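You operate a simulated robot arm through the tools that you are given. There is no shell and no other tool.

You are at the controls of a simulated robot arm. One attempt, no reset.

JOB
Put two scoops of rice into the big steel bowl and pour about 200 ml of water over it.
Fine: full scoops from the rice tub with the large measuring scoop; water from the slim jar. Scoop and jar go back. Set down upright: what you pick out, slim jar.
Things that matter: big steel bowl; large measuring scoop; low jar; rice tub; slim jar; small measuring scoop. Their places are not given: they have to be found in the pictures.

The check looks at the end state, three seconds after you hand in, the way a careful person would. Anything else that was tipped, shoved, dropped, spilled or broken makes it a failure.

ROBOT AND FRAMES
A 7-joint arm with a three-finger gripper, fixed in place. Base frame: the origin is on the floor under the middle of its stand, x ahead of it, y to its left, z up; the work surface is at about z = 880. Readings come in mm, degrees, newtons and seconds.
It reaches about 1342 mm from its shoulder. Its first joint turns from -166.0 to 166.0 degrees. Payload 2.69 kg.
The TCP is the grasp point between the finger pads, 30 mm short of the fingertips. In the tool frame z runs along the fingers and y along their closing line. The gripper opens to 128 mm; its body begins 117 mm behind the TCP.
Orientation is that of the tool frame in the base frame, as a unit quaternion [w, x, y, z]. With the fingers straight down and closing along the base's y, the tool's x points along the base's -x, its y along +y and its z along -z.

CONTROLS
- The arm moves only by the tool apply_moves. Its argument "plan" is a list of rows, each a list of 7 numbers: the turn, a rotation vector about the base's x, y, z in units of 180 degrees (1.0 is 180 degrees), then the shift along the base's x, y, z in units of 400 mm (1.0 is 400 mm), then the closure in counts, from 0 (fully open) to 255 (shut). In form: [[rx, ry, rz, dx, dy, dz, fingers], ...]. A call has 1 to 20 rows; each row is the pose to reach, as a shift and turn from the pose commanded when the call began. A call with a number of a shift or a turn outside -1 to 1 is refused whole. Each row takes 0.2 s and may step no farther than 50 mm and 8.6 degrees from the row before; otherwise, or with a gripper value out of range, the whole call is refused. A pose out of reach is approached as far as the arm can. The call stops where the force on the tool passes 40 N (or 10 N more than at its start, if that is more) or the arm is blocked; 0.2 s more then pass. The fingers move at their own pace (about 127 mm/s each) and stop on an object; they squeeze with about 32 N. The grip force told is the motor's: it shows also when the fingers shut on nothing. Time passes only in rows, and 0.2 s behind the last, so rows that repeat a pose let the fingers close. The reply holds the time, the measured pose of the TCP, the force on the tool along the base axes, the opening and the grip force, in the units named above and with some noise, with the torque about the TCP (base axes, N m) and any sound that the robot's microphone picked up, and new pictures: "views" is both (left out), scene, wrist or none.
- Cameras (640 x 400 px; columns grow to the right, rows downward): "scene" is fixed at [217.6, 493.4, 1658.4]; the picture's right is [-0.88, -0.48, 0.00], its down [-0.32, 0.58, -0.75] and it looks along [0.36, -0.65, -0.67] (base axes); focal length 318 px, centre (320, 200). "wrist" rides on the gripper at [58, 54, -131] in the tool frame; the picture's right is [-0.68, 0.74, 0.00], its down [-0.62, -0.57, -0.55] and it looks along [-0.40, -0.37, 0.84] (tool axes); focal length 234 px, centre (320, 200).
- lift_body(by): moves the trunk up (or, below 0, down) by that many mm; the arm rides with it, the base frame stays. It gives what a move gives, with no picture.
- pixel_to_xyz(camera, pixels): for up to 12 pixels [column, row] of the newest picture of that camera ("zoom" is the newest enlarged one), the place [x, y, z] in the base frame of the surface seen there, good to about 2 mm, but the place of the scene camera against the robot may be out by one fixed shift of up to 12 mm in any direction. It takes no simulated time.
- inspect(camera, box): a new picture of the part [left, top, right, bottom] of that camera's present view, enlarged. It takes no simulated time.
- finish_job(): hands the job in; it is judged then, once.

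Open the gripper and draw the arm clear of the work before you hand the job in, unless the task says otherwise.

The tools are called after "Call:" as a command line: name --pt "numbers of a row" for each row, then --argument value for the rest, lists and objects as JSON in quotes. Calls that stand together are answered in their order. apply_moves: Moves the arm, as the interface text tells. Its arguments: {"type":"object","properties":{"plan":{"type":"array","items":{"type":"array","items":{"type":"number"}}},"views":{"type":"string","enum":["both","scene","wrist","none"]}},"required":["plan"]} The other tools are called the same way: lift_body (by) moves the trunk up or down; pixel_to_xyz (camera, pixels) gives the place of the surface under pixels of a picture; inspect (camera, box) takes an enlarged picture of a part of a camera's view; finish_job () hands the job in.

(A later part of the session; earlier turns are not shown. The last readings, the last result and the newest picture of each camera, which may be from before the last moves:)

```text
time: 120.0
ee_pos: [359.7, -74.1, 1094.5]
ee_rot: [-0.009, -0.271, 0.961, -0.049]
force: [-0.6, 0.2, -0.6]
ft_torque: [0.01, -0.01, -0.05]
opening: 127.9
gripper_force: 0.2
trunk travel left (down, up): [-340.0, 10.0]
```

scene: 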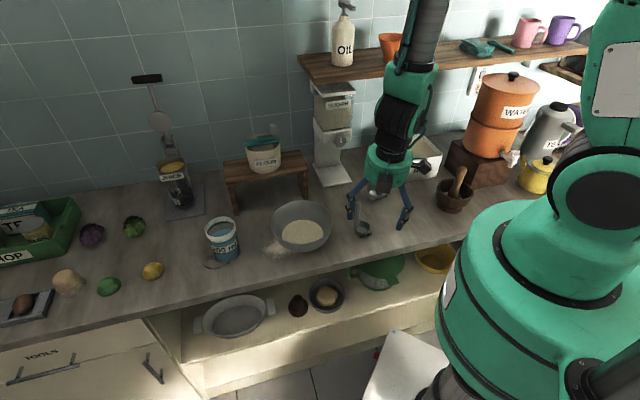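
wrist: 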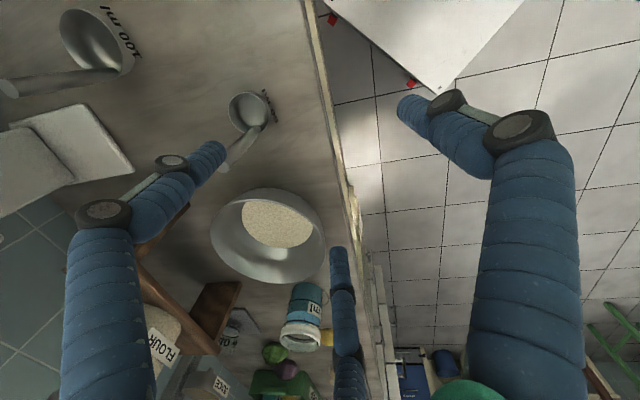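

Call:
apply_moves --pt "0 0 -0.043 0 0 0 0" --pt "0 0 -0.086 0 0 0 0" --pt "0 0 -0.129 0 0 0 0" --pt "0 0 -0.172 0 0 0 0" --pt "0 0 -0.215 0 0 0 0" --pt "0 0 -0.2583 0 0 0 0" --views "scene"

```text
time: 121.4
ee_pos: [358.4, -74.2, 1095.1]
ee_rot: [-0.028, 0.13, 0.99, -0.041]
force: [0.2, 1.1, 0.3]
ft_torque: [0.0, -0.01, 0.0]
opening: 128.0
gripper_force: 0.1
trunk travel left (down, up): [-340.0, 10.0]
```

scene: 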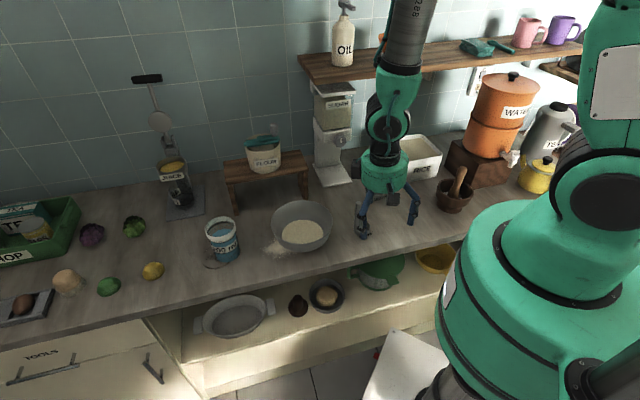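

The yaw is now about -15° and the forearm looks back in its original posture. I'll straighten the 6° tilt, rise, and move halfway toward the jar.

Call:
apply_moves --pt "0.006 -0.005 0 0 0 0.05 0" --pt "0.012 -0.0105 0 0 0 0.12 0" --pt "0.018 -0.016 0 0.03 0.012 0.2 0" --pt "0.0236 -0.021 0 0.1 0.04 0.22 0" --pt "0.0236 -0.021 0 0.2 0.08 0.22 0" --views "scene"

```text
time: 122.6
ee_pos: [410.4, -88.3, 1151.3]
ee_rot: [0.075, 0.131, 0.987, -0.048]
force: [-0.3, -0.9, -0.2]
ft_torque: [0.01, 0.0, 0.02]
opening: 128.0
gripper_force: 0.1
out of reach, approached as far as the arm can: row 2, 3, 4, 5
trunk travel left (down, up): [-340.0, 10.0]
```

scene: 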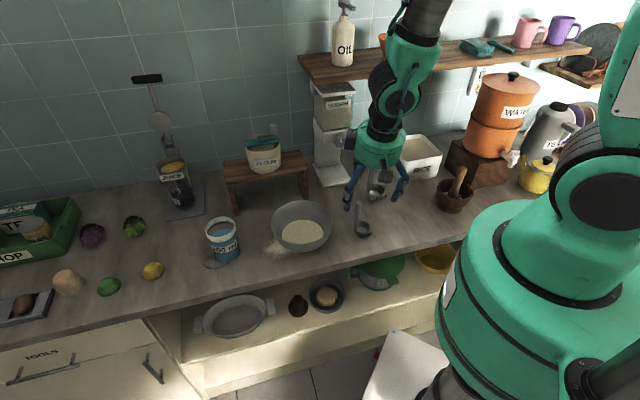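

Reach warnings again close to the base. I'll move outward at constant height, where the arm has to fold less, and re-check.

Call:
apply_moves --pt "0 0 0 0.08 0.05 0 0" --pt "0 0 0 0.16 0.1 0 0" --pt "0 0 0 0.24 0.15 0 0" --views "none"

```text
time: 123.4
ee_pos: [506.5, -27.8, 1150.0]
ee_rot: [0.075, 0.132, 0.987, -0.049]
force: [0.1, 0.0, -0.3]
ft_torque: [-0.02, -0.02, -0.01]
opening: 128.0
gripper_force: 0.1
trunk travel left (down, up): [-340.0, 10.0]
```

Reached. Now straightening the 10° tilt while moving a bit further outward.

Call:
apply_moves --pt "0.012 0.0144 0 0.05 0.02 0 0" --pt "0.0243 0.0287 0 0.1 0.04 0 0" --pt "0.0364 0.0431 0 0.15 0.06 0 0" --views "scene"

```text
time: 124.2
ee_pos: [525.6, -19.8, 1151.2]
ee_rot: [0.05, 0.132, 0.989, -0.033]
force: [-0.4, -0.7, -0.6]
ft_torque: [-0.01, -0.07, -0.01]
opening: 127.9
gripper_force: 0.1
out of reach, approached as far as the arm can: row 2, 3
trunk travel left (down, up): [-340.0, 10.0]
```

scene: 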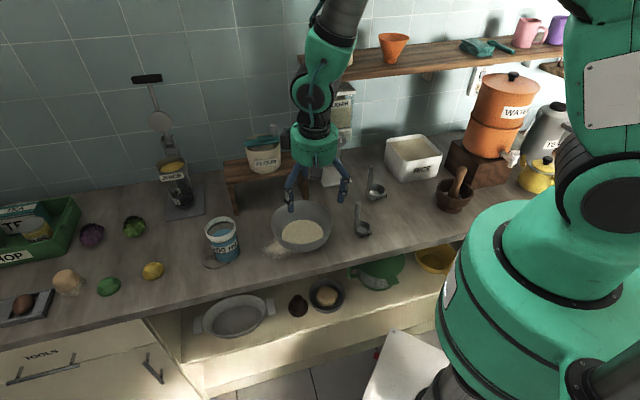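

Vertical isn't quite reachable at this height (7° tilt left), but lower and steeper forearm poses should allow it. I'll step outward toward the jar in small increments, watching the flags.

Call:
apply_moves --pt "0 0 0 0.1 0.045 -0.01 0" --pt "0 0 0 0.2 0.09 -0.02 0" --pt "0 0 0 0.3 0.135 -0.03 0" --views "none"

```text
time: 125.0
ee_pos: [619.2, 28.0, 1112.9]
ee_rot: [0.051, 0.131, 0.989, -0.034]
force: [-0.9, -0.1, -0.1]
ft_torque: [0.04, -0.04, 0.0]
opening: 128.1
gripper_force: 0.0
out of reach, approached as far as the arm can: row 1, 2, 3
trunk travel left (down, up): [-340.0, 10.0]
```

The arm is still in its flipped posture, sitting on a joint limit. I'll go back to the spot in front of the counter, where tool and forearm are nearly aligned, and keep turning the yaw so the wrist unwinds.

Call:
apply_moves --pt "0 0 0 -0.11 -0.04 0.02 0" --pt "0 0 0 -0.22 -0.08 0.05 0" --pt "0 0 0 -0.33 -0.12 0.06 0" --pt "0 0 0 -0.44 -0.16 0.04 0" --pt "0 0 0 -0.54 -0.2 0.0 0" --pt "0 0 0 -0.62 -0.23 -0.03 0" --pt "0 0 0 -0.665 -0.25 -0.045 0" --views "scene"

```text
time: 126.6
ee_pos: [353.8, -69.0, 1092.3]
ee_rot: [0.049, 0.132, 0.99, -0.032]
force: [-0.7, -0.3, 0.2]
ft_torque: [0.04, -0.06, -0.01]
opening: 128.4
gripper_force: 0.1
trunk travel left (down, up): [-340.0, 10.0]
```

scene: 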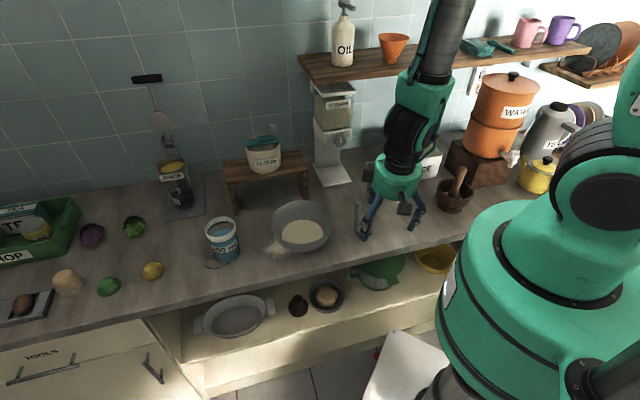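

At (354,-69,1092) without warnings. Turning the yaw a further -40° here.

Call:
apply_moves --pt "0 0 -0.0444 0 0 0 0" --pt "0 0 -0.0889 0 0 0 0" --pt "0 0 -0.1333 0 0 0 0" --pt "0 0 -0.1778 0 0 0 0" --pt "0 0 -0.2222 0 0 0 0" --views "scene"

```text
time: 127.8
ee_pos: [353.8, -72.0, 1094.5]
ee_rot: [0.036, 0.463, 0.884, -0.048]
force: [0.8, 0.2, 0.0]
ft_torque: [0.02, 0.0, -0.01]
opening: 128.2
gripper_force: 0.1
trunk travel left (down, up): [-340.0, 10.0]
```

scene: 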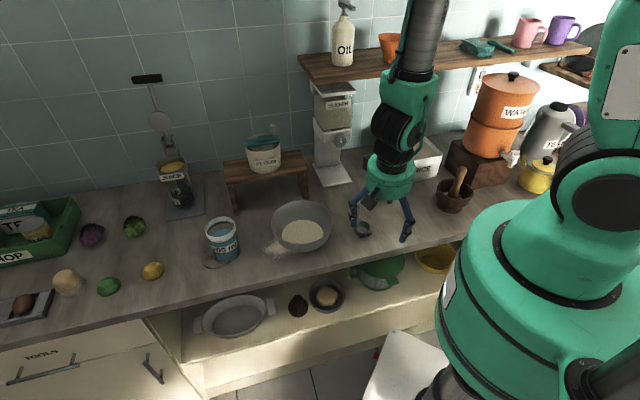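

Continuing the yaw by another -64°.

Call:
apply_moves --pt "0 0 -0.0444 0 0 0 0" --pt "0 0 -0.0889 0 0 0 0" --pt "0 0 -0.1333 0 0 0 0" --pt "0 0 -0.1778 0 0 0 0" --pt "0 0 -0.2222 0 0 0 0" --pt "0 0 -0.2667 0 0 0 0" --pt "0 0 -0.3111 0 0 0 0" --pt "0 0 -0.3556 0 0 0 0" --views "scene"

```text
time: 129.6
ee_pos: [353.9, -70.7, 1092.5]
ee_rot: [0.005, 0.861, 0.504, -0.06]
force: [-0.5, 0.4, 0.1]
ft_torque: [-0.02, 0.0, -0.02]
opening: 127.7
gripper_force: 0.0
trunk travel left (down, up): [-340.0, 10.0]
```

scene: 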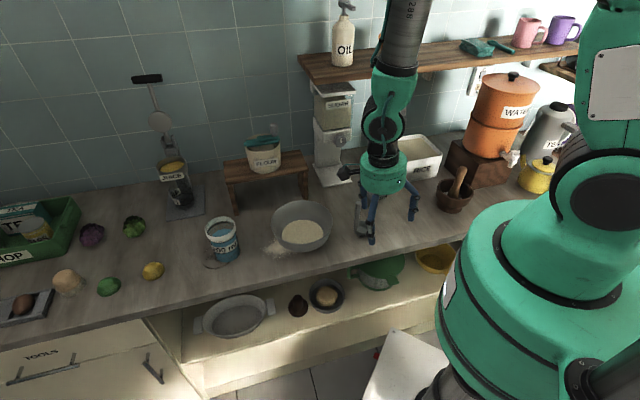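

Free spinning here with no warnings. Now I'll test whether a fully vertical tool at larger height is reachable from this wrist posture: straighten the tilt and rise 60 mm.

Call:
apply_moves --pt "0.011 -0.0156 0 0 0 0.03 0" --pt "0.022 -0.0312 0 0 0 0.07 0" --pt "0.022 -0.0312 0 0.02 0.01 0.15 0" --views "none"

```text
time: 130.4
ee_pos: [357.7, -67.0, 1133.0]
ee_rot: [0.025, 0.862, 0.506, -0.009]
force: [0.2, 0.6, -0.1]
ft_torque: [-0.03, -0.08, -0.03]
opening: 128.0
gripper_force: 0.0
out of reach, approached as far as the arm can: row 2, 3
trunk travel left (down, up): [-340.0, 10.0]
```

Still limited. I'll zoom on the wrist to see on which side the gripper is offset from the forearm, which tells me how the wrist is wound.

Call:
inspect --camera "scene" --box '[310, 0, 470, 260]'

```text
1.54 times, centred on (390, 130) of scene
```

zoom: 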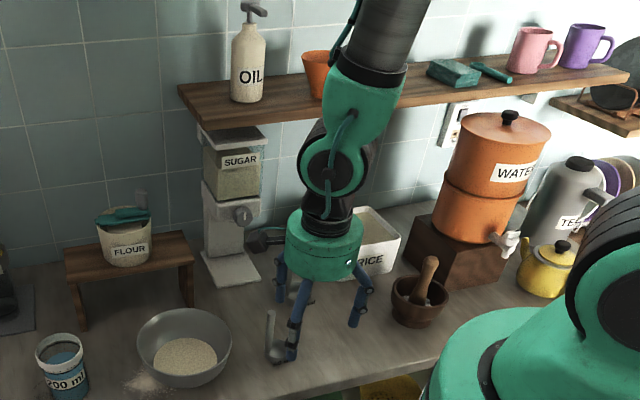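

The wrist seems wound the wrong way round, so the arm can't point straight down further out. I'll swing the whole arm about its base toward the open area in front of the counter, where I can safely unwind the forearm rotation.

Call:
apply_moves --pt "0 0 0.034 0.0128 0.0963 -0.01 0" --pt "0 0 0.068 0.0153 0.1935 -0.02 0" --pt "0 0 0.102 0.0073 0.2903 -0.03 0" --pt "0 0 0.136 -0.011 0.3855 -0.03 0" --pt "0 0 0.17 -0.0393 0.4788 -0.03 0" --views "scene"

```text
time: 131.6
ee_pos: [343.2, 123.1, 1122.5]
ee_rot: [0.022, 0.697, 0.716, -0.001]
force: [-0.4, 0.3, 0.4]
ft_torque: [0.0, -0.1, 0.02]
opening: 127.9
gripper_force: 0.1
out of reach, approached as far as the arm can: row 1, 2, 3, 4, 5
trunk travel left (down, up): [-340.0, 10.0]
```

scene: 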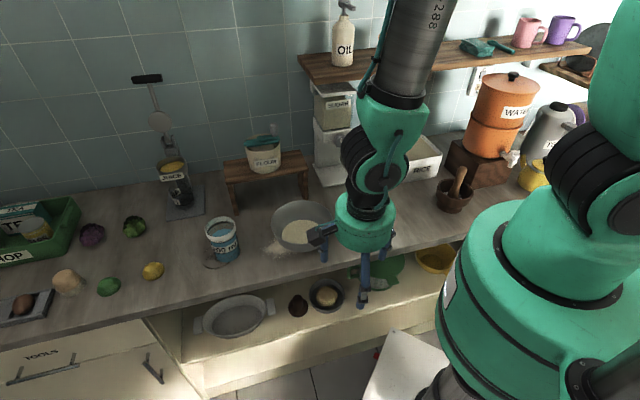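

Nearly the same pose, with the arm clear of the counter. Now I'll try rotating the hand about the forearm's axis (estimated direction (0.50,0.18,-0.85)) by 24°, swinging the TCP along with it.

Call:
apply_moves --pt "0.02213 0.00804 -0.03769 -0.032 0.1078 0.0043 0" --pt "0.04426 0.01608 -0.07538 -0.0508 0.218 0.0165 0" --pt "0.0664 0.02413 -0.11307 -0.0563 0.3288 0.037 0" --views "scene"

```text
time: 132.4
ee_pos: [334.9, 275.4, 1143.4]
ee_rot: [-0.1, 0.72, 0.678, 0.103]
force: [-2.6, -2.8, -0.7]
ft_torque: [0.28, -0.17, -0.08]
opening: 128.2
gripper_force: 0.1
out of reach, approached as far as the arm can: row 1, 2
trunk travel left (down, up): [-340.0, 10.0]
```

scene: 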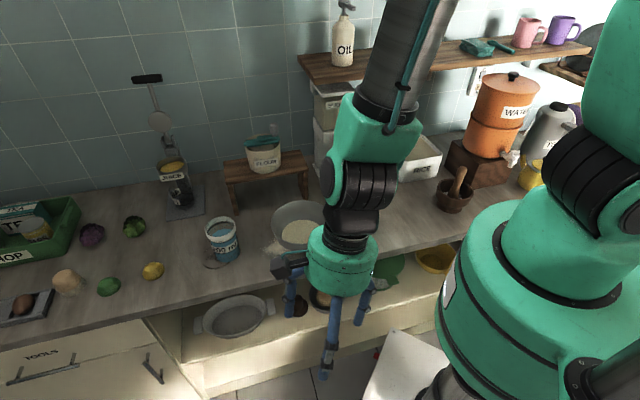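

Call:
apply_moves --pt "0 0 0 0 0 0 0" --pt "0 0 0 0 0 0 0" --views "none"

```text
time: 133.0
ee_pos: [321.4, 255.5, 1136.8]
ee_rot: [-0.1, 0.809, 0.577, 0.048]
force: [-0.3, 0.1, 0.3]
ft_torque: [0.01, -0.02, 0.0]
opening: 127.6
gripper_force: 0.1
trunk travel left (down, up): [-340.0, 10.0]
```

Settled exactly on the commanded pose. Testing again: straighten to vertical and rise 60 mm here.

Call:
apply_moves --pt "-0.035 -0.006 0 0 0 0.05 0" --pt "-0.0691 -0.0121 0 0 0 0.1 0" --pt "-0.0691 -0.0121 0 0 0 0.15 0" --pt "-0.0691 -0.0121 0 0 0 0.15 0" --views "scene"

```text
time: 134.0
ee_pos: [320.8, 255.2, 1196.5]
ee_rot: [0.001, 0.814, 0.58, 0.001]
force: [-0.4, -0.8, 0.4]
ft_torque: [0.05, 0.0, -0.02]
opening: 128.3
gripper_force: 0.0
trunk travel left (down, up): [-340.0, 10.0]
```

scene: 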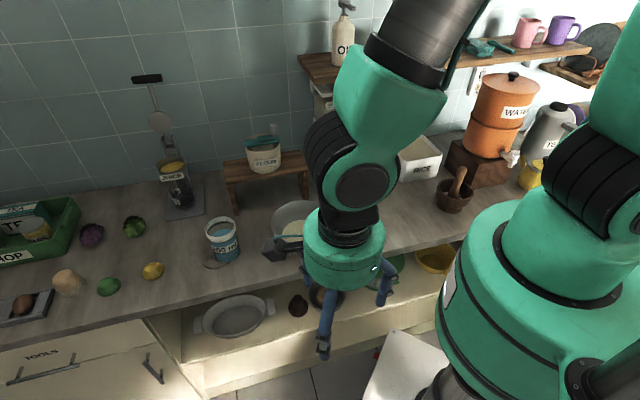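

Now the tool is exactly vertical at z≈1196 with no warnings, so the wrist is unwound. I'll head toward the jar while turning the yaw back, first half.

Call:
apply_moves --pt "0 0 0.0373 0.0854 -0.0232 0 0" --pt "0 0 0.0746 0.1707 -0.0464 0 0" --pt "0 0 0.1119 0.2561 -0.0696 0 0" --pt "0 0 0.1492 0.3414 -0.0929 0 0" --pt "0 0 0.1865 0.4268 -0.1161 0 0" --pt "0 0 0.2238 0.5121 -0.1393 0 0" --pt "0 0 0.2611 0.5975 -0.1625 0 0" --views "none"

```text
time: 135.6
ee_pos: [561.4, 190.1, 1196.4]
ee_rot: [-0.001, 0.515, 0.857, 0.0]
force: [0.3, -0.3, -1.4]
ft_torque: [0.03, 0.03, 0.03]
opening: 128.1
gripper_force: 0.1
trunk travel left (down, up): [-340.0, 10.0]
```

Still reaching well. Second half to above the jar at z≈1150 with yaw -15°.

Call:
apply_moves --pt "0 0 0.0373 0.0736 -0.0359 -0.0164 0" --pt "0 0 0.0746 0.1471 -0.0719 -0.0329 0" --pt "0 0 0.1119 0.2207 -0.1078 -0.0493 0" --pt "0 0 0.1492 0.2943 -0.1437 -0.0657 0" --pt "0 0 0.1865 0.3679 -0.1796 -0.0821 0" --pt "0 0 0.2238 0.4414 -0.2156 -0.0986 0" --pt "0 0 0.2611 0.515 -0.2515 -0.115 0" --pt "0 0 0.2611 0.515 -0.2515 -0.115 0" --views "both"

```text
time: 137.4
ee_pos: [765.7, 88.4, 1152.0]
ee_rot: [-0.001, 0.129, 0.992, 0.0]
force: [0.4, -0.3, 0.6]
ft_torque: [0.02, 0.02, -0.02]
opening: 128.4
gripper_force: 0.1
trunk travel left (down, up): [-340.0, 10.0]
```

scene: 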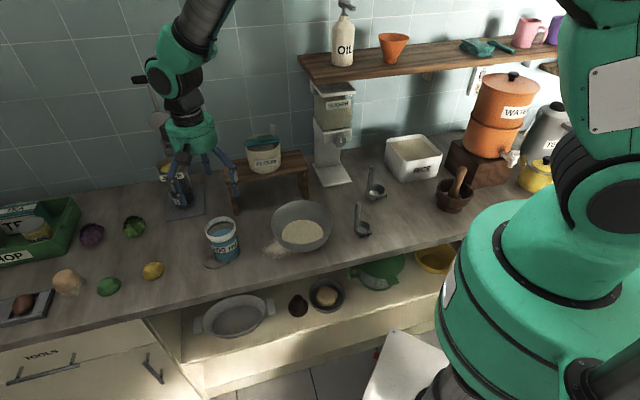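
wrist: 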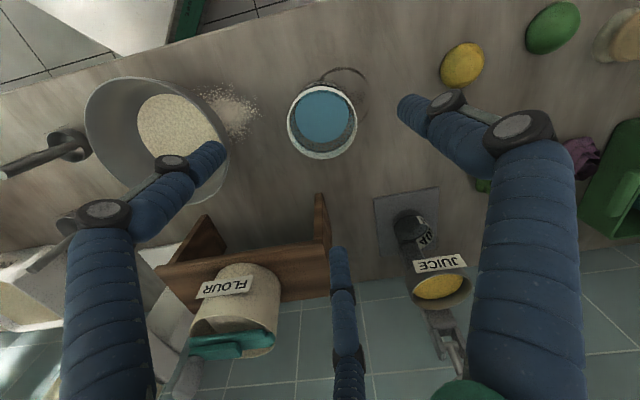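

I'm above the jar in the proper posture, and the bowl and counter look right. For the pour, the geometry works better with the trunk low, so I'll raise the hand 200 mm with the arm and then lower the trunk by the same amount.

Call:
apply_moves --pt "0 0 0 0 0 0.1 0" --pt "0 0 0 0 0 0.2 0" --pt "0 0 0 0 0 0.3 0" --pt "0 0 0 0 0 0.4 0" --pt "0 0 0 0 0 0.5 0" --views "none"

```text
time: 138.6
ee_pos: [764.9, 89.6, 1351.8]
ee_rot: [-0.001, 0.131, 0.991, 0.0]
force: [-0.8, -0.3, 0.1]
ft_torque: [-0.02, 0.0, 0.02]
opening: 127.9
gripper_force: 0.0
trunk travel left (down, up): [-340.0, 10.0]
```

Call:
lift_body --by -190

```text
time: 140.7
ee_pos: [765.8, 90.0, 1161.6]
ee_rot: [-0.002, 0.13, 0.992, 0.0]
force: [0.4, -0.4, -0.5]
ft_torque: [0.02, 0.02, -0.01]
opening: 128.1
gripper_force: 0.1
trunk travel left (down, up): [-150.0, 200.0]
```

Trunk back at its original height. Rehearsing the pour without the jar: first move over the bowl at z≈1200.

Call:
apply_moves --pt "0 0 0 -0.06 -0.077 0.016 0" --pt "0 0 0 -0.122 -0.154 0.032 0" --pt "0 0 0 -0.183 -0.231 0.048 0" --pt "0 0 0 -0.243 -0.308 0.064 0" --pt "0 0 0 -0.304 -0.385 0.08 0" --pt "0 0 0 -0.365 -0.4625 0.0957 0" --views "none"

Call:
apply_moves --pt "-0.03143 -0.03143 0 0 0 0 0" --pt "-0.06285 -0.06285 0 0 0 0 0" --pt "-0.09428 -0.09428 0 0 0 0 0" --pt "-0.12571 -0.12571 0 0 0 0 0" --views "none"

```text
time: 142.1
ee_pos: [619.0, -95.5, 1198.7]
ee_rot: [-0.001, 0.13, 0.991, 0.0]
force: [-0.1, -0.4, 0.3]
ft_torque: [-0.01, 0.01, -0.03]
opening: 128.0
gripper_force: 0.2
trunk travel left (down, up): [-150.0, 200.0]
```

```text
time: 143.1
ee_pos: [620.9, -95.7, 1198.1]
ee_rot: [0.219, 0.126, 0.953, -0.167]
force: [0.1, 0.2, 0.3]
ft_torque: [-0.02, 0.03, -0.05]
opening: 128.1
gripper_force: 0.1
trunk travel left (down, up): [-150.0, 200.0]
```

32° of tilt is fine. Continuing in small steps to 64°.

Call:
apply_moves --pt "-0.03143 -0.03143 0 0 0 0 0" --pt "-0.06285 -0.06285 0 0 0 0 0" --pt "-0.09428 -0.09428 0 0 0 0 0" --pt "-0.12571 -0.12571 0 0 0 0 0" --views "none"

```text
time: 144.1
ee_pos: [619.4, -94.8, 1200.6]
ee_rot: [0.422, 0.111, 0.84, -0.323]
force: [-0.3, 0.4, 0.2]
ft_torque: [0.03, 0.05, -0.03]
opening: 128.1
gripper_force: 0.0
trunk travel left (down, up): [-150.0, 200.0]
```

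Call:
apply_moves --pt "-0.03143 -0.03143 0 0 0 0 0" --pt "-0.06285 -0.06285 0 0 0 0 0" --views "both"

```text
time: 144.7
ee_pos: [619.7, -94.9, 1200.0]
ee_rot: [0.511, 0.1, 0.759, -0.39]
force: [-0.5, -0.4, 0.9]
ft_torque: [0.02, 0.04, 0.02]
opening: 128.1
gripper_force: 0.2
trunk travel left (down, up): [-150.0, 200.0]
```

scene: 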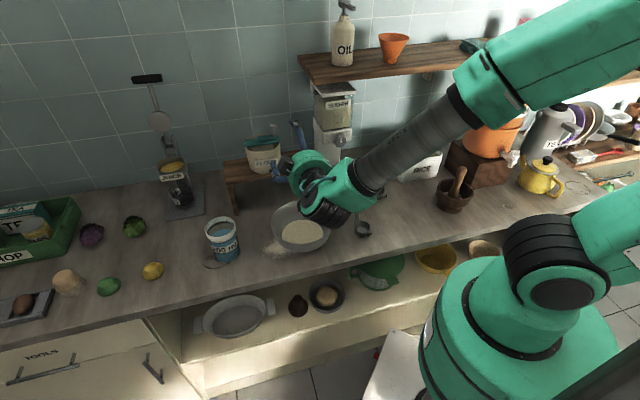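
wrist: 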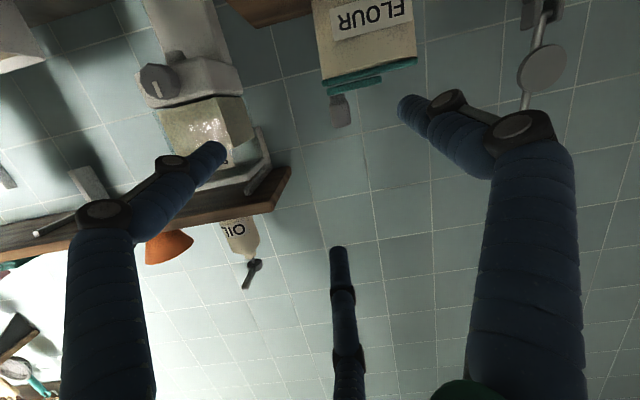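

80° is reached. I'll check how high the forearm is above the counter items before lowering.

Call:
pixel_to_xyz --camera "scene" --pixels '[[330, 205], [360, 185], [385, 185], [400, 165], [430, 140], [460, 120], [490, 105], [540, 90], [345, 215], [300, 170]]'

```text
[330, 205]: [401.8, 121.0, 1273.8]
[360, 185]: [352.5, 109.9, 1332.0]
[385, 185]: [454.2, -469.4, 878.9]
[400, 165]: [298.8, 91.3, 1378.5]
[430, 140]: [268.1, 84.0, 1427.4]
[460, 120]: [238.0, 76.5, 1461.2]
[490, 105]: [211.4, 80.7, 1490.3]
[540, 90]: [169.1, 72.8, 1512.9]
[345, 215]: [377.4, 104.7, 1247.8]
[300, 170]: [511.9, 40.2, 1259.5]
```

The forearm runs in front of the counter (x≈300, y≈90, z≈1380), so lowering is safe. I'll lower in steps to z≈1055 to confirm reach.

Call:
apply_moves --pt "0 0 0 0 0 -0.1 0" --pt "0 0 0 0 0 -0.2 0" --views "none"

Call:
apply_moves --pt "0 0 0 0 0 -0.08 0" --pt "0 0 0 0 0 -0.16 0" --views "both"

```text
time: 145.3
ee_pos: [620.7, -98.0, 1121.3]
ee_rot: [0.51, 0.1, 0.759, -0.391]
force: [0.0, -0.3, 0.0]
ft_torque: [-0.02, 0.04, 0.01]
opening: 127.8
gripper_force: 0.1
trunk travel left (down, up): [-150.0, 200.0]
```

```text
time: 145.9
ee_pos: [620.5, -95.4, 1057.2]
ee_rot: [0.51, 0.101, 0.759, -0.391]
force: [1.3, 0.6, 0.7]
ft_torque: [0.0, 0.05, 0.04]
opening: 128.1
gripper_force: 0.0
trunk travel left (down, up): [-150.0, 200.0]
```

scene: 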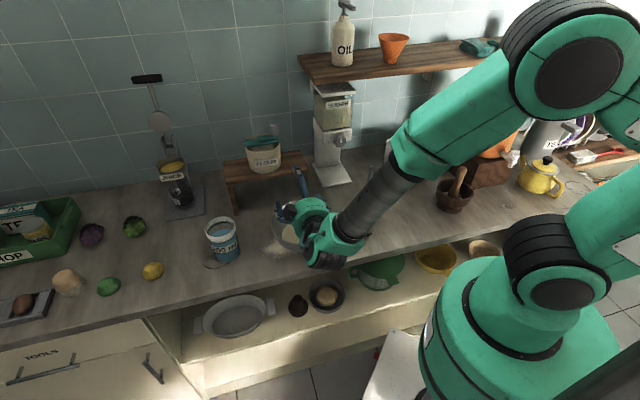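
wrist: 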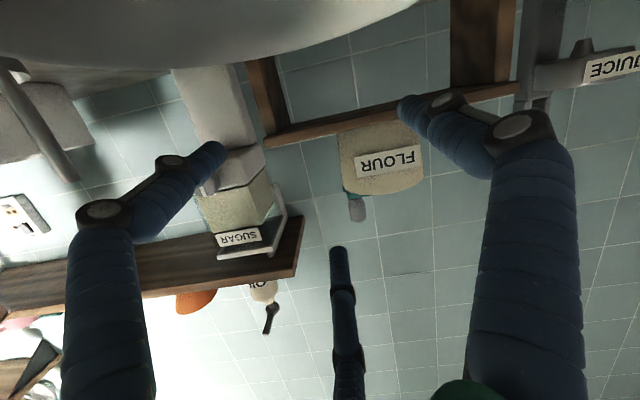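

The pour pose is reachable at z≈1057. Reversing: up to 1200, tilt back to vertical.

Call:
apply_moves --pt "0 0 0 0 0 0.1 0" --pt "0 0 0 0 0 0.2 0" --pt "0 0 0 0 0 0.3 0" --pt "0 0 0 0 0 0.36 0" --pt "0.03143 0.03143 0 0 0 0.36 0" --pt "0.06285 0.06285 0 0 0 0.36 0" --pt "0.09428 0.09428 0 0 0 0.36 0" --pt "0.12571 0.12571 0 0 0 0.36 0" --pt "0.15713 0.15713 0 0 0 0.36 0" --pt "0.18856 0.18856 0 0 0 0.36 0" --pt "0.21999 0.21999 0 0 0 0.36 0" --pt "0.25142 0.25142 0 0 0 0.36 0" --pt "0.28284 0.28284 0 0 0 0.36 0" --pt "0.31427 0.31427 0 0 0 0.36 0" --views "none"

```text
time: 148.9
ee_pos: [618.7, -94.8, 1200.1]
ee_rot: [0.0, 0.131, 0.991, 0.002]
force: [0.2, 1.0, -0.3]
ft_torque: [0.02, -0.01, 0.02]
opening: 128.2
gripper_force: 0.0
trunk travel left (down, up): [-150.0, 200.0]
```

Vertical again. Moving back above the jar at z≈1130 to measure its rim precisely.

Call:
apply_moves --pt "0 0 0 0.06 0.077 -0.02 0" --pt "0 0 0 0.122 0.154 -0.04 0" --pt "0 0 0 0.183 0.231 -0.07 0" --pt "0 0 0 0.243 0.308 -0.1 0" --pt "0 0 0 0.304 0.385 -0.14 0" --pt "0 0 0 0.368 0.46 -0.175 0" --pt "0 0 0 0.368 0.46 -0.175 0" --views "both"

Call:
inspect --camera "wrist" --box '[270, 60, 390, 170]'

```text
time: 150.5
ee_pos: [767.1, 88.8, 1127.6]
ee_rot: [-0.001, 0.131, 0.991, 0.0]
force: [0.2, -0.1, 0.7]
ft_torque: [-0.03, 0.07, 0.01]
opening: 128.1
gripper_force: 0.1
trunk travel left (down, up): [-150.0, 200.0]
```

scene: 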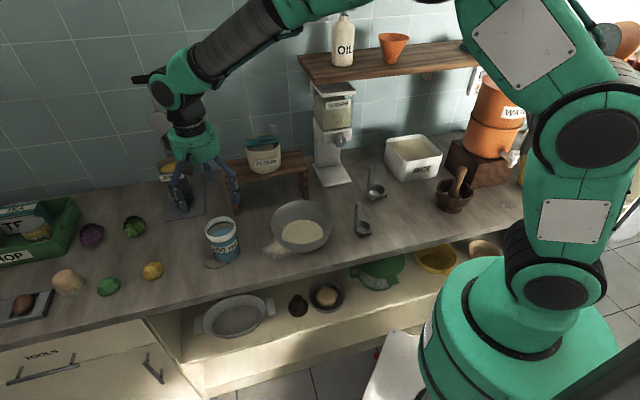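
wrist: 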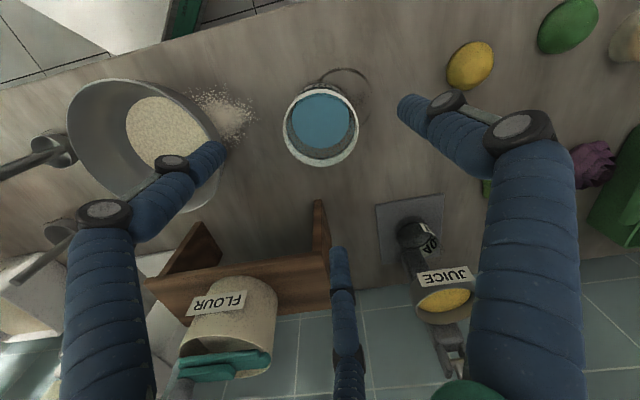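

```text
3.64 times, centred on (330, 115) of wrist
```

zoom: 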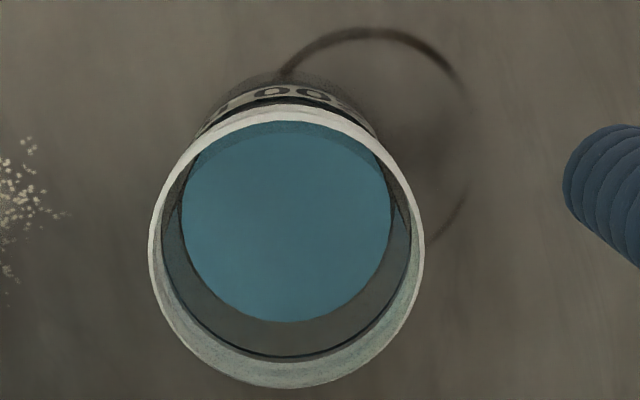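

Sampling the jar rim all round in this zoom, plus the water surface.

Call:
pixel_to_xyz --camera "zoom" --pixels '[[154, 240], [420, 240], [287, 111], [287, 384], [188, 160], [388, 160], [185, 335], [390, 335], [285, 210], [210, 250], [370, 250], [285, 300]]'

Call:
pixel_to_xyz --camera "zoom" --pixels '[[285, 85], [285, 98], [250, 88], [330, 92], [180, 250], [395, 250], [285, 322], [287, 352], [285, 340], [600, 180], [450, 60], [30, 190]]'

```text
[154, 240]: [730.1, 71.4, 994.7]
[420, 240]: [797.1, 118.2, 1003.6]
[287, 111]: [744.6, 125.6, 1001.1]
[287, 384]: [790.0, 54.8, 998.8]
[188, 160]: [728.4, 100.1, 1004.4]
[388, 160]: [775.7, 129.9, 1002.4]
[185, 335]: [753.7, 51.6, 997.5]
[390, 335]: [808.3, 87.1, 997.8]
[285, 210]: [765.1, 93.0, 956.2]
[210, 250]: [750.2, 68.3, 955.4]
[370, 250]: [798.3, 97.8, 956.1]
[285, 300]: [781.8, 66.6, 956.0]
```

```text
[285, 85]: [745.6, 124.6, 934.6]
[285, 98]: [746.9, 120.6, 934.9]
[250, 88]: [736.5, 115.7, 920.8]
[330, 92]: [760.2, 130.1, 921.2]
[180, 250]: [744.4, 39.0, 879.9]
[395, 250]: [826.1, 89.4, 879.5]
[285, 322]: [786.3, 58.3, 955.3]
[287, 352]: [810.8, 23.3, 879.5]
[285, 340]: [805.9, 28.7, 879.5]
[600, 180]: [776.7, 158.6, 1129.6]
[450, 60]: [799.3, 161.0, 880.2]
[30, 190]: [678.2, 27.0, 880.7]
```

The jar centre is (767.5,90.5), rim R≈41, and water at z≈956. With the 200 line at 934 and the 400 line at 979, that's about 297 ml, so after pouring 200 ml the level should be near 910. Descending around the rim to TCP z≈975.

Call:
apply_moves --pt "0 0 0 0.001 0.004 -0.08 0" --pt "0 0 0 0.001 0.004 -0.17 0" --pt "0 0 0 0.001 0.004 -0.26 0" --pt "0 0 0 0.001 0.004 -0.33 0" --pt "0 0 0 0.001 0.004 -0.37 0" --pt "0 0 0 0.001 0.004 -0.3815 0" --pt "0 0 0 0.001 0.004 -0.3815 0" --views "both"

```text
time: 152.1
ee_pos: [765.4, 89.9, 976.0]
ee_rot: [0.0, 0.131, 0.991, 0.0]
force: [0.3, 0.2, -1.1]
ft_torque: [0.02, -0.02, -0.02]
opening: 128.2
gripper_force: 0.0
trunk travel left (down, up): [-150.0, 200.0]
```

scene: 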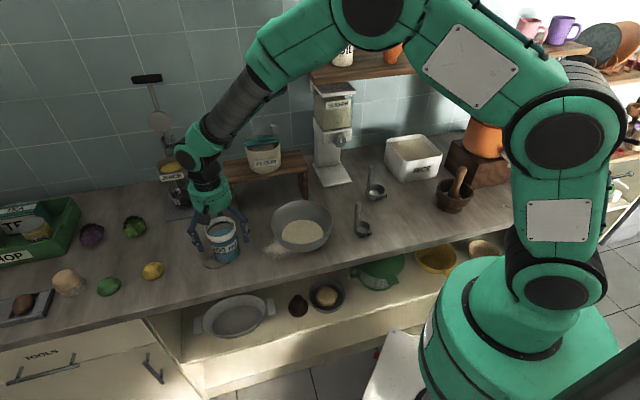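
wrist: 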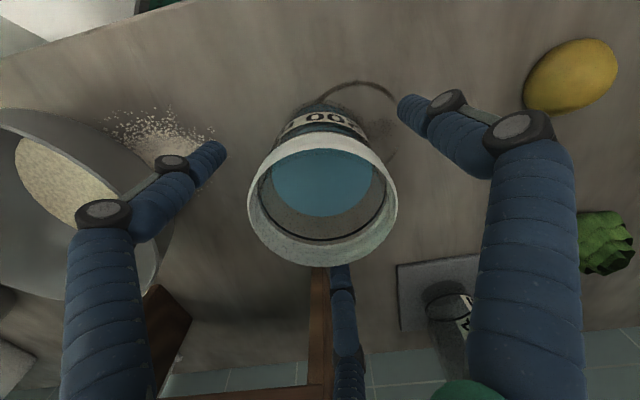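

The jar rim is centred between the fingers. Fine-adjusting 2 mm and closing on the rim.

Call:
apply_moves --pt "0 0 0 0.005 0.0015 0 30" --pt "0 0 0 0.005 0.0015 0 60" --pt "0 0 0 0.005 0.0015 0 85" --pt "0 0 0 0.005 0.0015 0 100" --pt "0 0 0 0.005 0.0015 0 140" --pt "0 0 0 0.005 0.0015 0 255" --pt "0 0 0 0.005 0.0015 0 255" --views "both"

Call:
inspect --camera "wrist" --box '[220, 80, 420, 290]'

```text
time: 153.7
ee_pos: [769.4, 90.7, 976.9]
ee_rot: [0.0, 0.131, 0.991, 0.0]
force: [1.6, -2.6, 3.9]
ft_torque: [-0.03, 0.08, 0.05]
opening: 78.2
gripper_force: 32.3
trunk travel left (down, up): [-150.0, 200.0]
```

scene: 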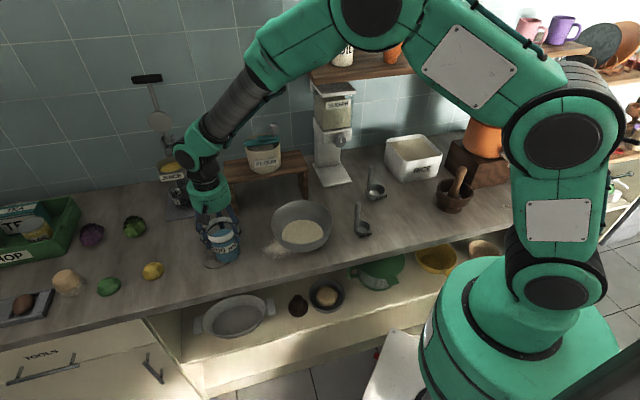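
wrist: 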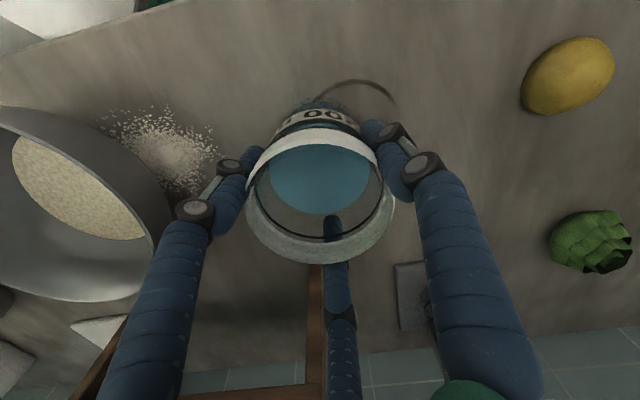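

```text
1.90 times, centred on (320, 185) of wrist
```

zoom: 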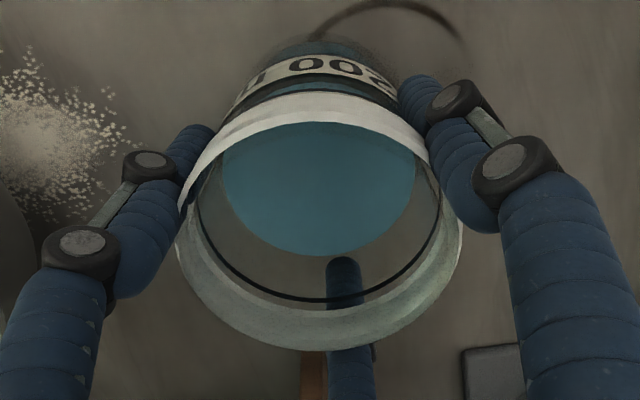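

Gripped at 78 mm opening with 32 N. Lifting slowly and vertically 100 mm.

Call:
apply_moves --pt "0 0 0 0 0 0.01 255" --pt "0 0 0 0 0 0.03 255" --pt "0 0 0 0 0 0.06 255" --pt "0 0 0 0 0 0.1 255" --pt "0 0 0 0 0 0.14 255" --pt "0 0 0 0 0 0.18 255" --pt "0 0 0 0 0 0.22 255" --pt "0 0 0 0 0 0.25 255" --pt "0 0 0 0 0 0.27 255" --pt "0 0 0 0 0 0.28 255" --pt "0 0 0 0 0 0.28 255" --views "both"

Call:
inspect --camera "wrist" --box '[220, 80, 420, 290]'

```text
time: 156.1
ee_pos: [770.6, 90.9, 1089.3]
ee_rot: [-0.001, 0.13, 0.991, 0.001]
force: [0.9, -0.2, -4.8]
ft_torque: [0.0, -0.05, 0.02]
opening: 78.0
gripper_force: 32.0
trunk travel left (down, up): [-150.0, 200.0]
```

scene: 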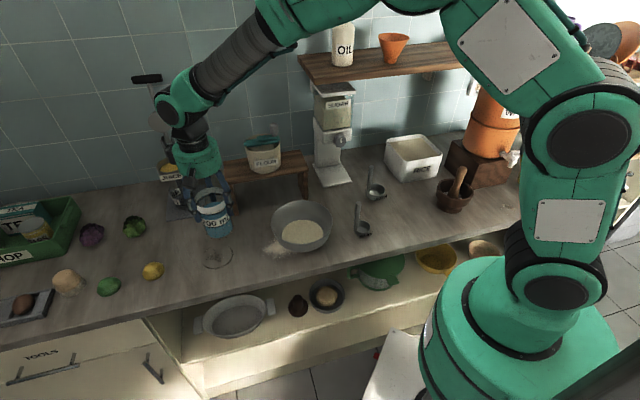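
wrist: 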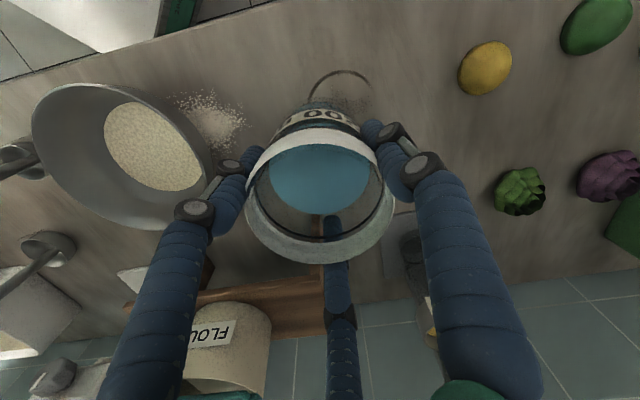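

```text
1.90 times, centred on (320, 185) of wrist
```

zoom: 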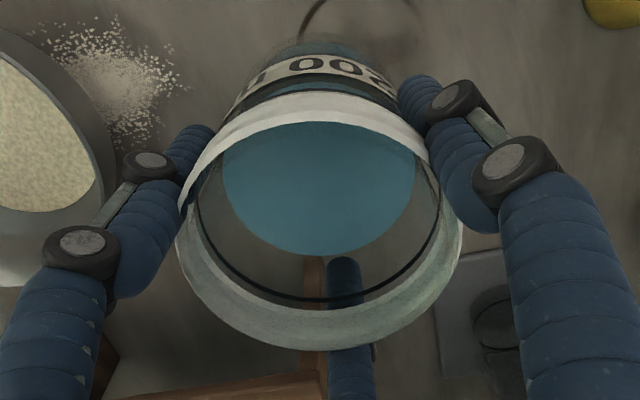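

Lifted steadily, z force -4.8 N. I'll measure the water level relative to the rim in the hand as a baseline.

Call:
pixel_to_xyz --camera "zoom" --pixels '[[320, 180], [280, 160], [360, 220], [320, 235], [320, 105], [250, 125], [390, 120], [320, 345], [182, 240], [460, 240], [320, 60], [330, 75]]'

Call:
apply_moves --pt "0 0 0 0 0 0 255" --views "none"

Call:
apply_moves --pt "0 0 0 0 0 0 255" --views "none"

Call:
apply_moves --pt "0 0 0 0 0 0 255" --views "none"

```text
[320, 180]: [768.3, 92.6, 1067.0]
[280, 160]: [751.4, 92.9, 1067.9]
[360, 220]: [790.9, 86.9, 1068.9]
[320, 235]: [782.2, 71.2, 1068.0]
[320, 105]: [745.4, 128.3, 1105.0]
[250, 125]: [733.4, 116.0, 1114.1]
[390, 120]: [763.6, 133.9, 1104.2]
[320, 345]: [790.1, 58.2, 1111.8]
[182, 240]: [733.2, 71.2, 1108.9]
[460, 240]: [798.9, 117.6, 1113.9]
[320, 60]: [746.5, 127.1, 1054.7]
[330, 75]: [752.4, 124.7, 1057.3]
```

```text
time: 156.5
ee_pos: [768.9, 91.3, 1088.7]
ee_rot: [0.0, 0.13, 0.992, 0.001]
force: [0.0, -0.2, -4.9]
ft_torque: [-0.02, -0.03, 0.0]
opening: 78.1
gripper_force: 31.3
trunk travel left (down, up): [-150.0, 200.0]
```

```text
time: 156.9
ee_pos: [769.5, 92.1, 1088.7]
ee_rot: [-0.002, 0.131, 0.991, 0.0]
force: [0.0, 0.2, -5.6]
ft_torque: [0.0, 0.03, -0.01]
opening: 78.3
gripper_force: 32.7
trunk travel left (down, up): [-150.0, 200.0]
```

```text
time: 157.3
ee_pos: [770.2, 90.7, 1089.4]
ee_rot: [0.0, 0.131, 0.991, 0.0]
force: [-0.1, 0.3, -5.2]
ft_torque: [0.02, 0.0, -0.03]
opening: 78.3
gripper_force: 32.6
trunk travel left (down, up): [-150.0, 200.0]
```

Baseline in hand: the water is 21 mm below the TCP and weight reads about 5.1 N. I'll carry the jar smoothly to the pour start point (637,-112,1100), just behind the bowl's centre.

Call:
apply_moves --pt "0 0 0 -0.0066 -0.0102 0.005 255" --pt "0 0 0 -0.0232 -0.0356 0.01 255" --pt "0 0 0 -0.0497 -0.0764 0.015 255" --pt "0 0 0 -0.0829 -0.1273 0.02 255" --pt "0 0 0 -0.1193 -0.1832 0.025 255" --pt "0 0 0 -0.1591 -0.2443 0.0275 255" --pt "0 0 0 -0.1989 -0.3054 0.0275 255" --pt "0 0 0 -0.2354 -0.3614 0.0275 255" --pt "0 0 0 -0.2685 -0.4123 0.0275 255" --pt "0 0 0 -0.2984 -0.4581 0.0275 255" --pt "0 0 0 -0.3182 -0.4886 0.0275 255" --pt "0 0 0 -0.3315 -0.509 0.0275 255" --pt "0 0 0 -0.3315 -0.509 0.0275 255" --views "both"

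```text
time: 160.1
ee_pos: [636.9, -113.8, 1099.2]
ee_rot: [-0.002, 0.13, 0.991, 0.0]
force: [-0.4, -0.3, -5.1]
ft_torque: [0.01, 0.0, -0.01]
opening: 78.3
gripper_force: 31.9
trunk travel left (down, up): [-150.0, 200.0]
```

scene: 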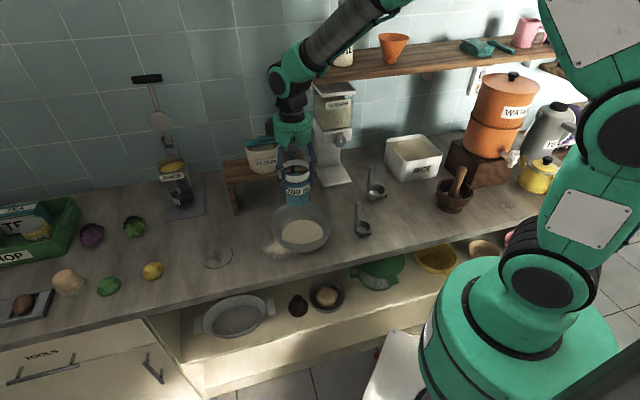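
wrist: 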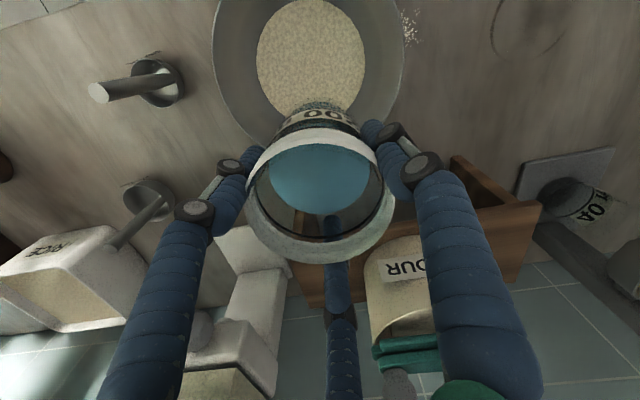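

Quick check of the bowl rim position from this view before tilting.

Call:
pixel_to_xyz --camera "wrist" --pixels '[[214, 30], [217, 60], [240, 120], [404, 30], [402, 70], [392, 105], [310, 50], [310, 90], [260, 60], [360, 60]]'

```text
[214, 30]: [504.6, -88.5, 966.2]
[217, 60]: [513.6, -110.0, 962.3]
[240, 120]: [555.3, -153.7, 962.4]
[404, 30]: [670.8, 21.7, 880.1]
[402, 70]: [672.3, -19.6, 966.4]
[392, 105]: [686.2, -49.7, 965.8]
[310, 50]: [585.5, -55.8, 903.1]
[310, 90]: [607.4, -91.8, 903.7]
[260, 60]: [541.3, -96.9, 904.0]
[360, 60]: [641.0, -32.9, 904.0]
```

The bowl centre is confirmed at (596,-70), rice at z≈903. Starting the tilt: 0 to 48°, no flow expected before about 52°.

Call:
apply_moves --pt "-0.01571 -0.01571 0 0 0 -0.004 255" --pt "-0.03535 -0.03535 0 0 0 -0.009 255" --pt "-0.05892 -0.05892 0 0 0 -0.015 255" --pt "-0.08249 -0.08249 0 0 0 -0.021 255" --pt "-0.10606 -0.10606 0 0 0 -0.027 255" --pt "-0.12963 -0.12963 0 0 0 -0.033 255" --pt "-0.1532 -0.1532 0 0 0 -0.039 255" --pt "-0.17284 -0.17284 0 0 0 -0.044 255" --pt "-0.18856 -0.18856 0 0 0 -0.0475 255" --pt "-0.18856 -0.18856 0 0 0 -0.0475 255" --views "both"

Call:
inspect --camera "scene" --box '[240, 100, 380, 270]'

```text
time: 162.3
ee_pos: [636.9, -112.1, 1081.6]
ee_rot: [0.322, 0.119, 0.906, -0.248]
force: [0.0, 0.3, -4.6]
ft_torque: [0.13, 0.12, 0.03]
opening: 78.5
gripper_force: 32.5
trunk travel left (down, up): [-150.0, 200.0]
```

scene: 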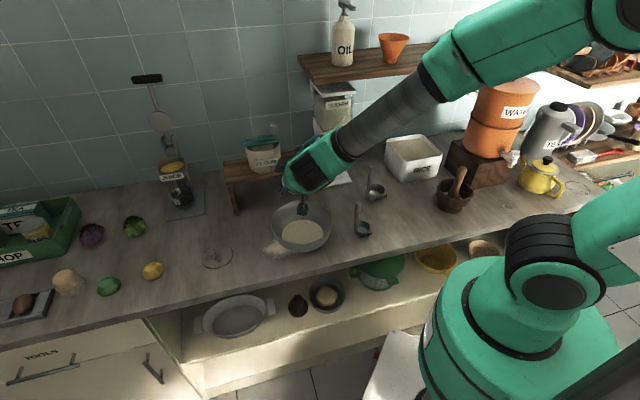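
wrist: 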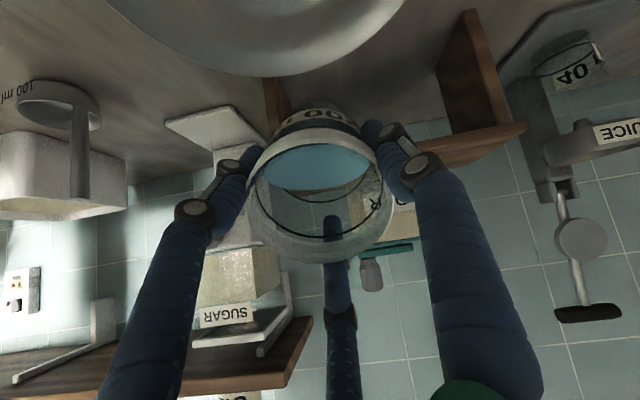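

```text
2.35 times, centred on (310, 185) of scene
```

zoom: 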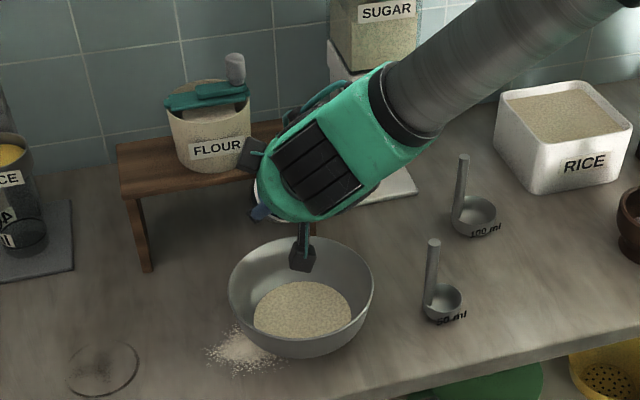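

Tilted 48°, water near the lip, nothing flowing yet. Continuing slowly to 60°, with the lip over the bowl.

Call:
apply_moves --pt "-0.00982 -0.00982 0 0 0 -0.004 255" --pt "-0.01964 -0.01964 0 0 0 -0.008 255" --pt "-0.02946 -0.02946 0 0 0 -0.012 255" --pt "-0.03928 -0.03928 0 0 0 -0.016 255" --pt "-0.04714 -0.04714 0 0 0 -0.02 255" --pt "-0.04714 -0.04714 0 0 0 -0.02 255" --pt "-0.04714 -0.04714 0 0 0 -0.02 255" --views "both"

Call:
inspect --camera "scene" --box '[240, 100, 380, 270]'

Call:
inspect --camera "wrist" --box '[220, 0, 440, 280]'

```text
time: 163.9
ee_pos: [636.5, -112.9, 1073.0]
ee_rot: [0.396, 0.113, 0.859, -0.304]
force: [0.0, 0.2, -4.2]
ft_torque: [0.1, 0.09, 0.0]
opening: 78.2
gripper_force: 31.9
trunk travel left (down, up): [-150.0, 200.0]
```

scene: 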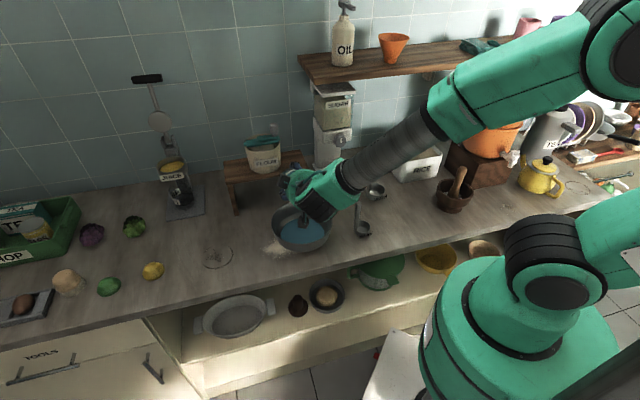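
wrist: 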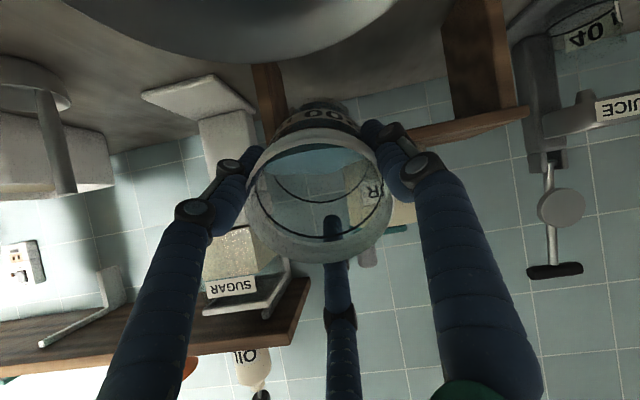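

```text
2.35 times, centred on (310, 185) of scene
```

zoom: 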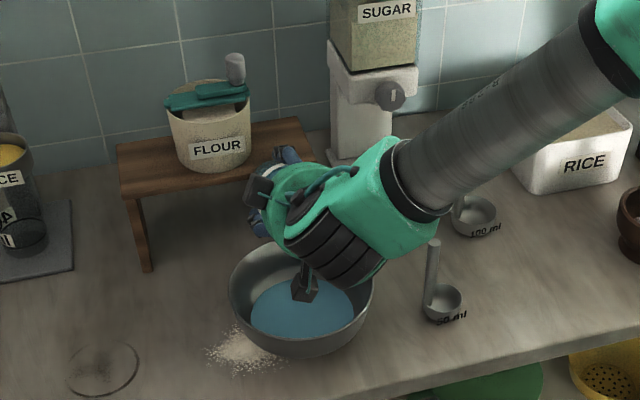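

```text
1.43 times, centred on (330, 140) of wrist
```

zoom: 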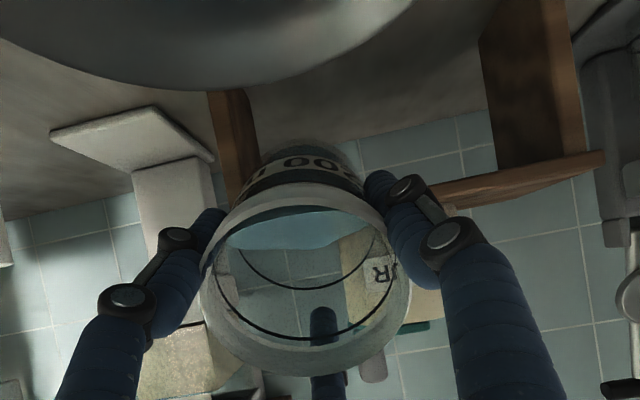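

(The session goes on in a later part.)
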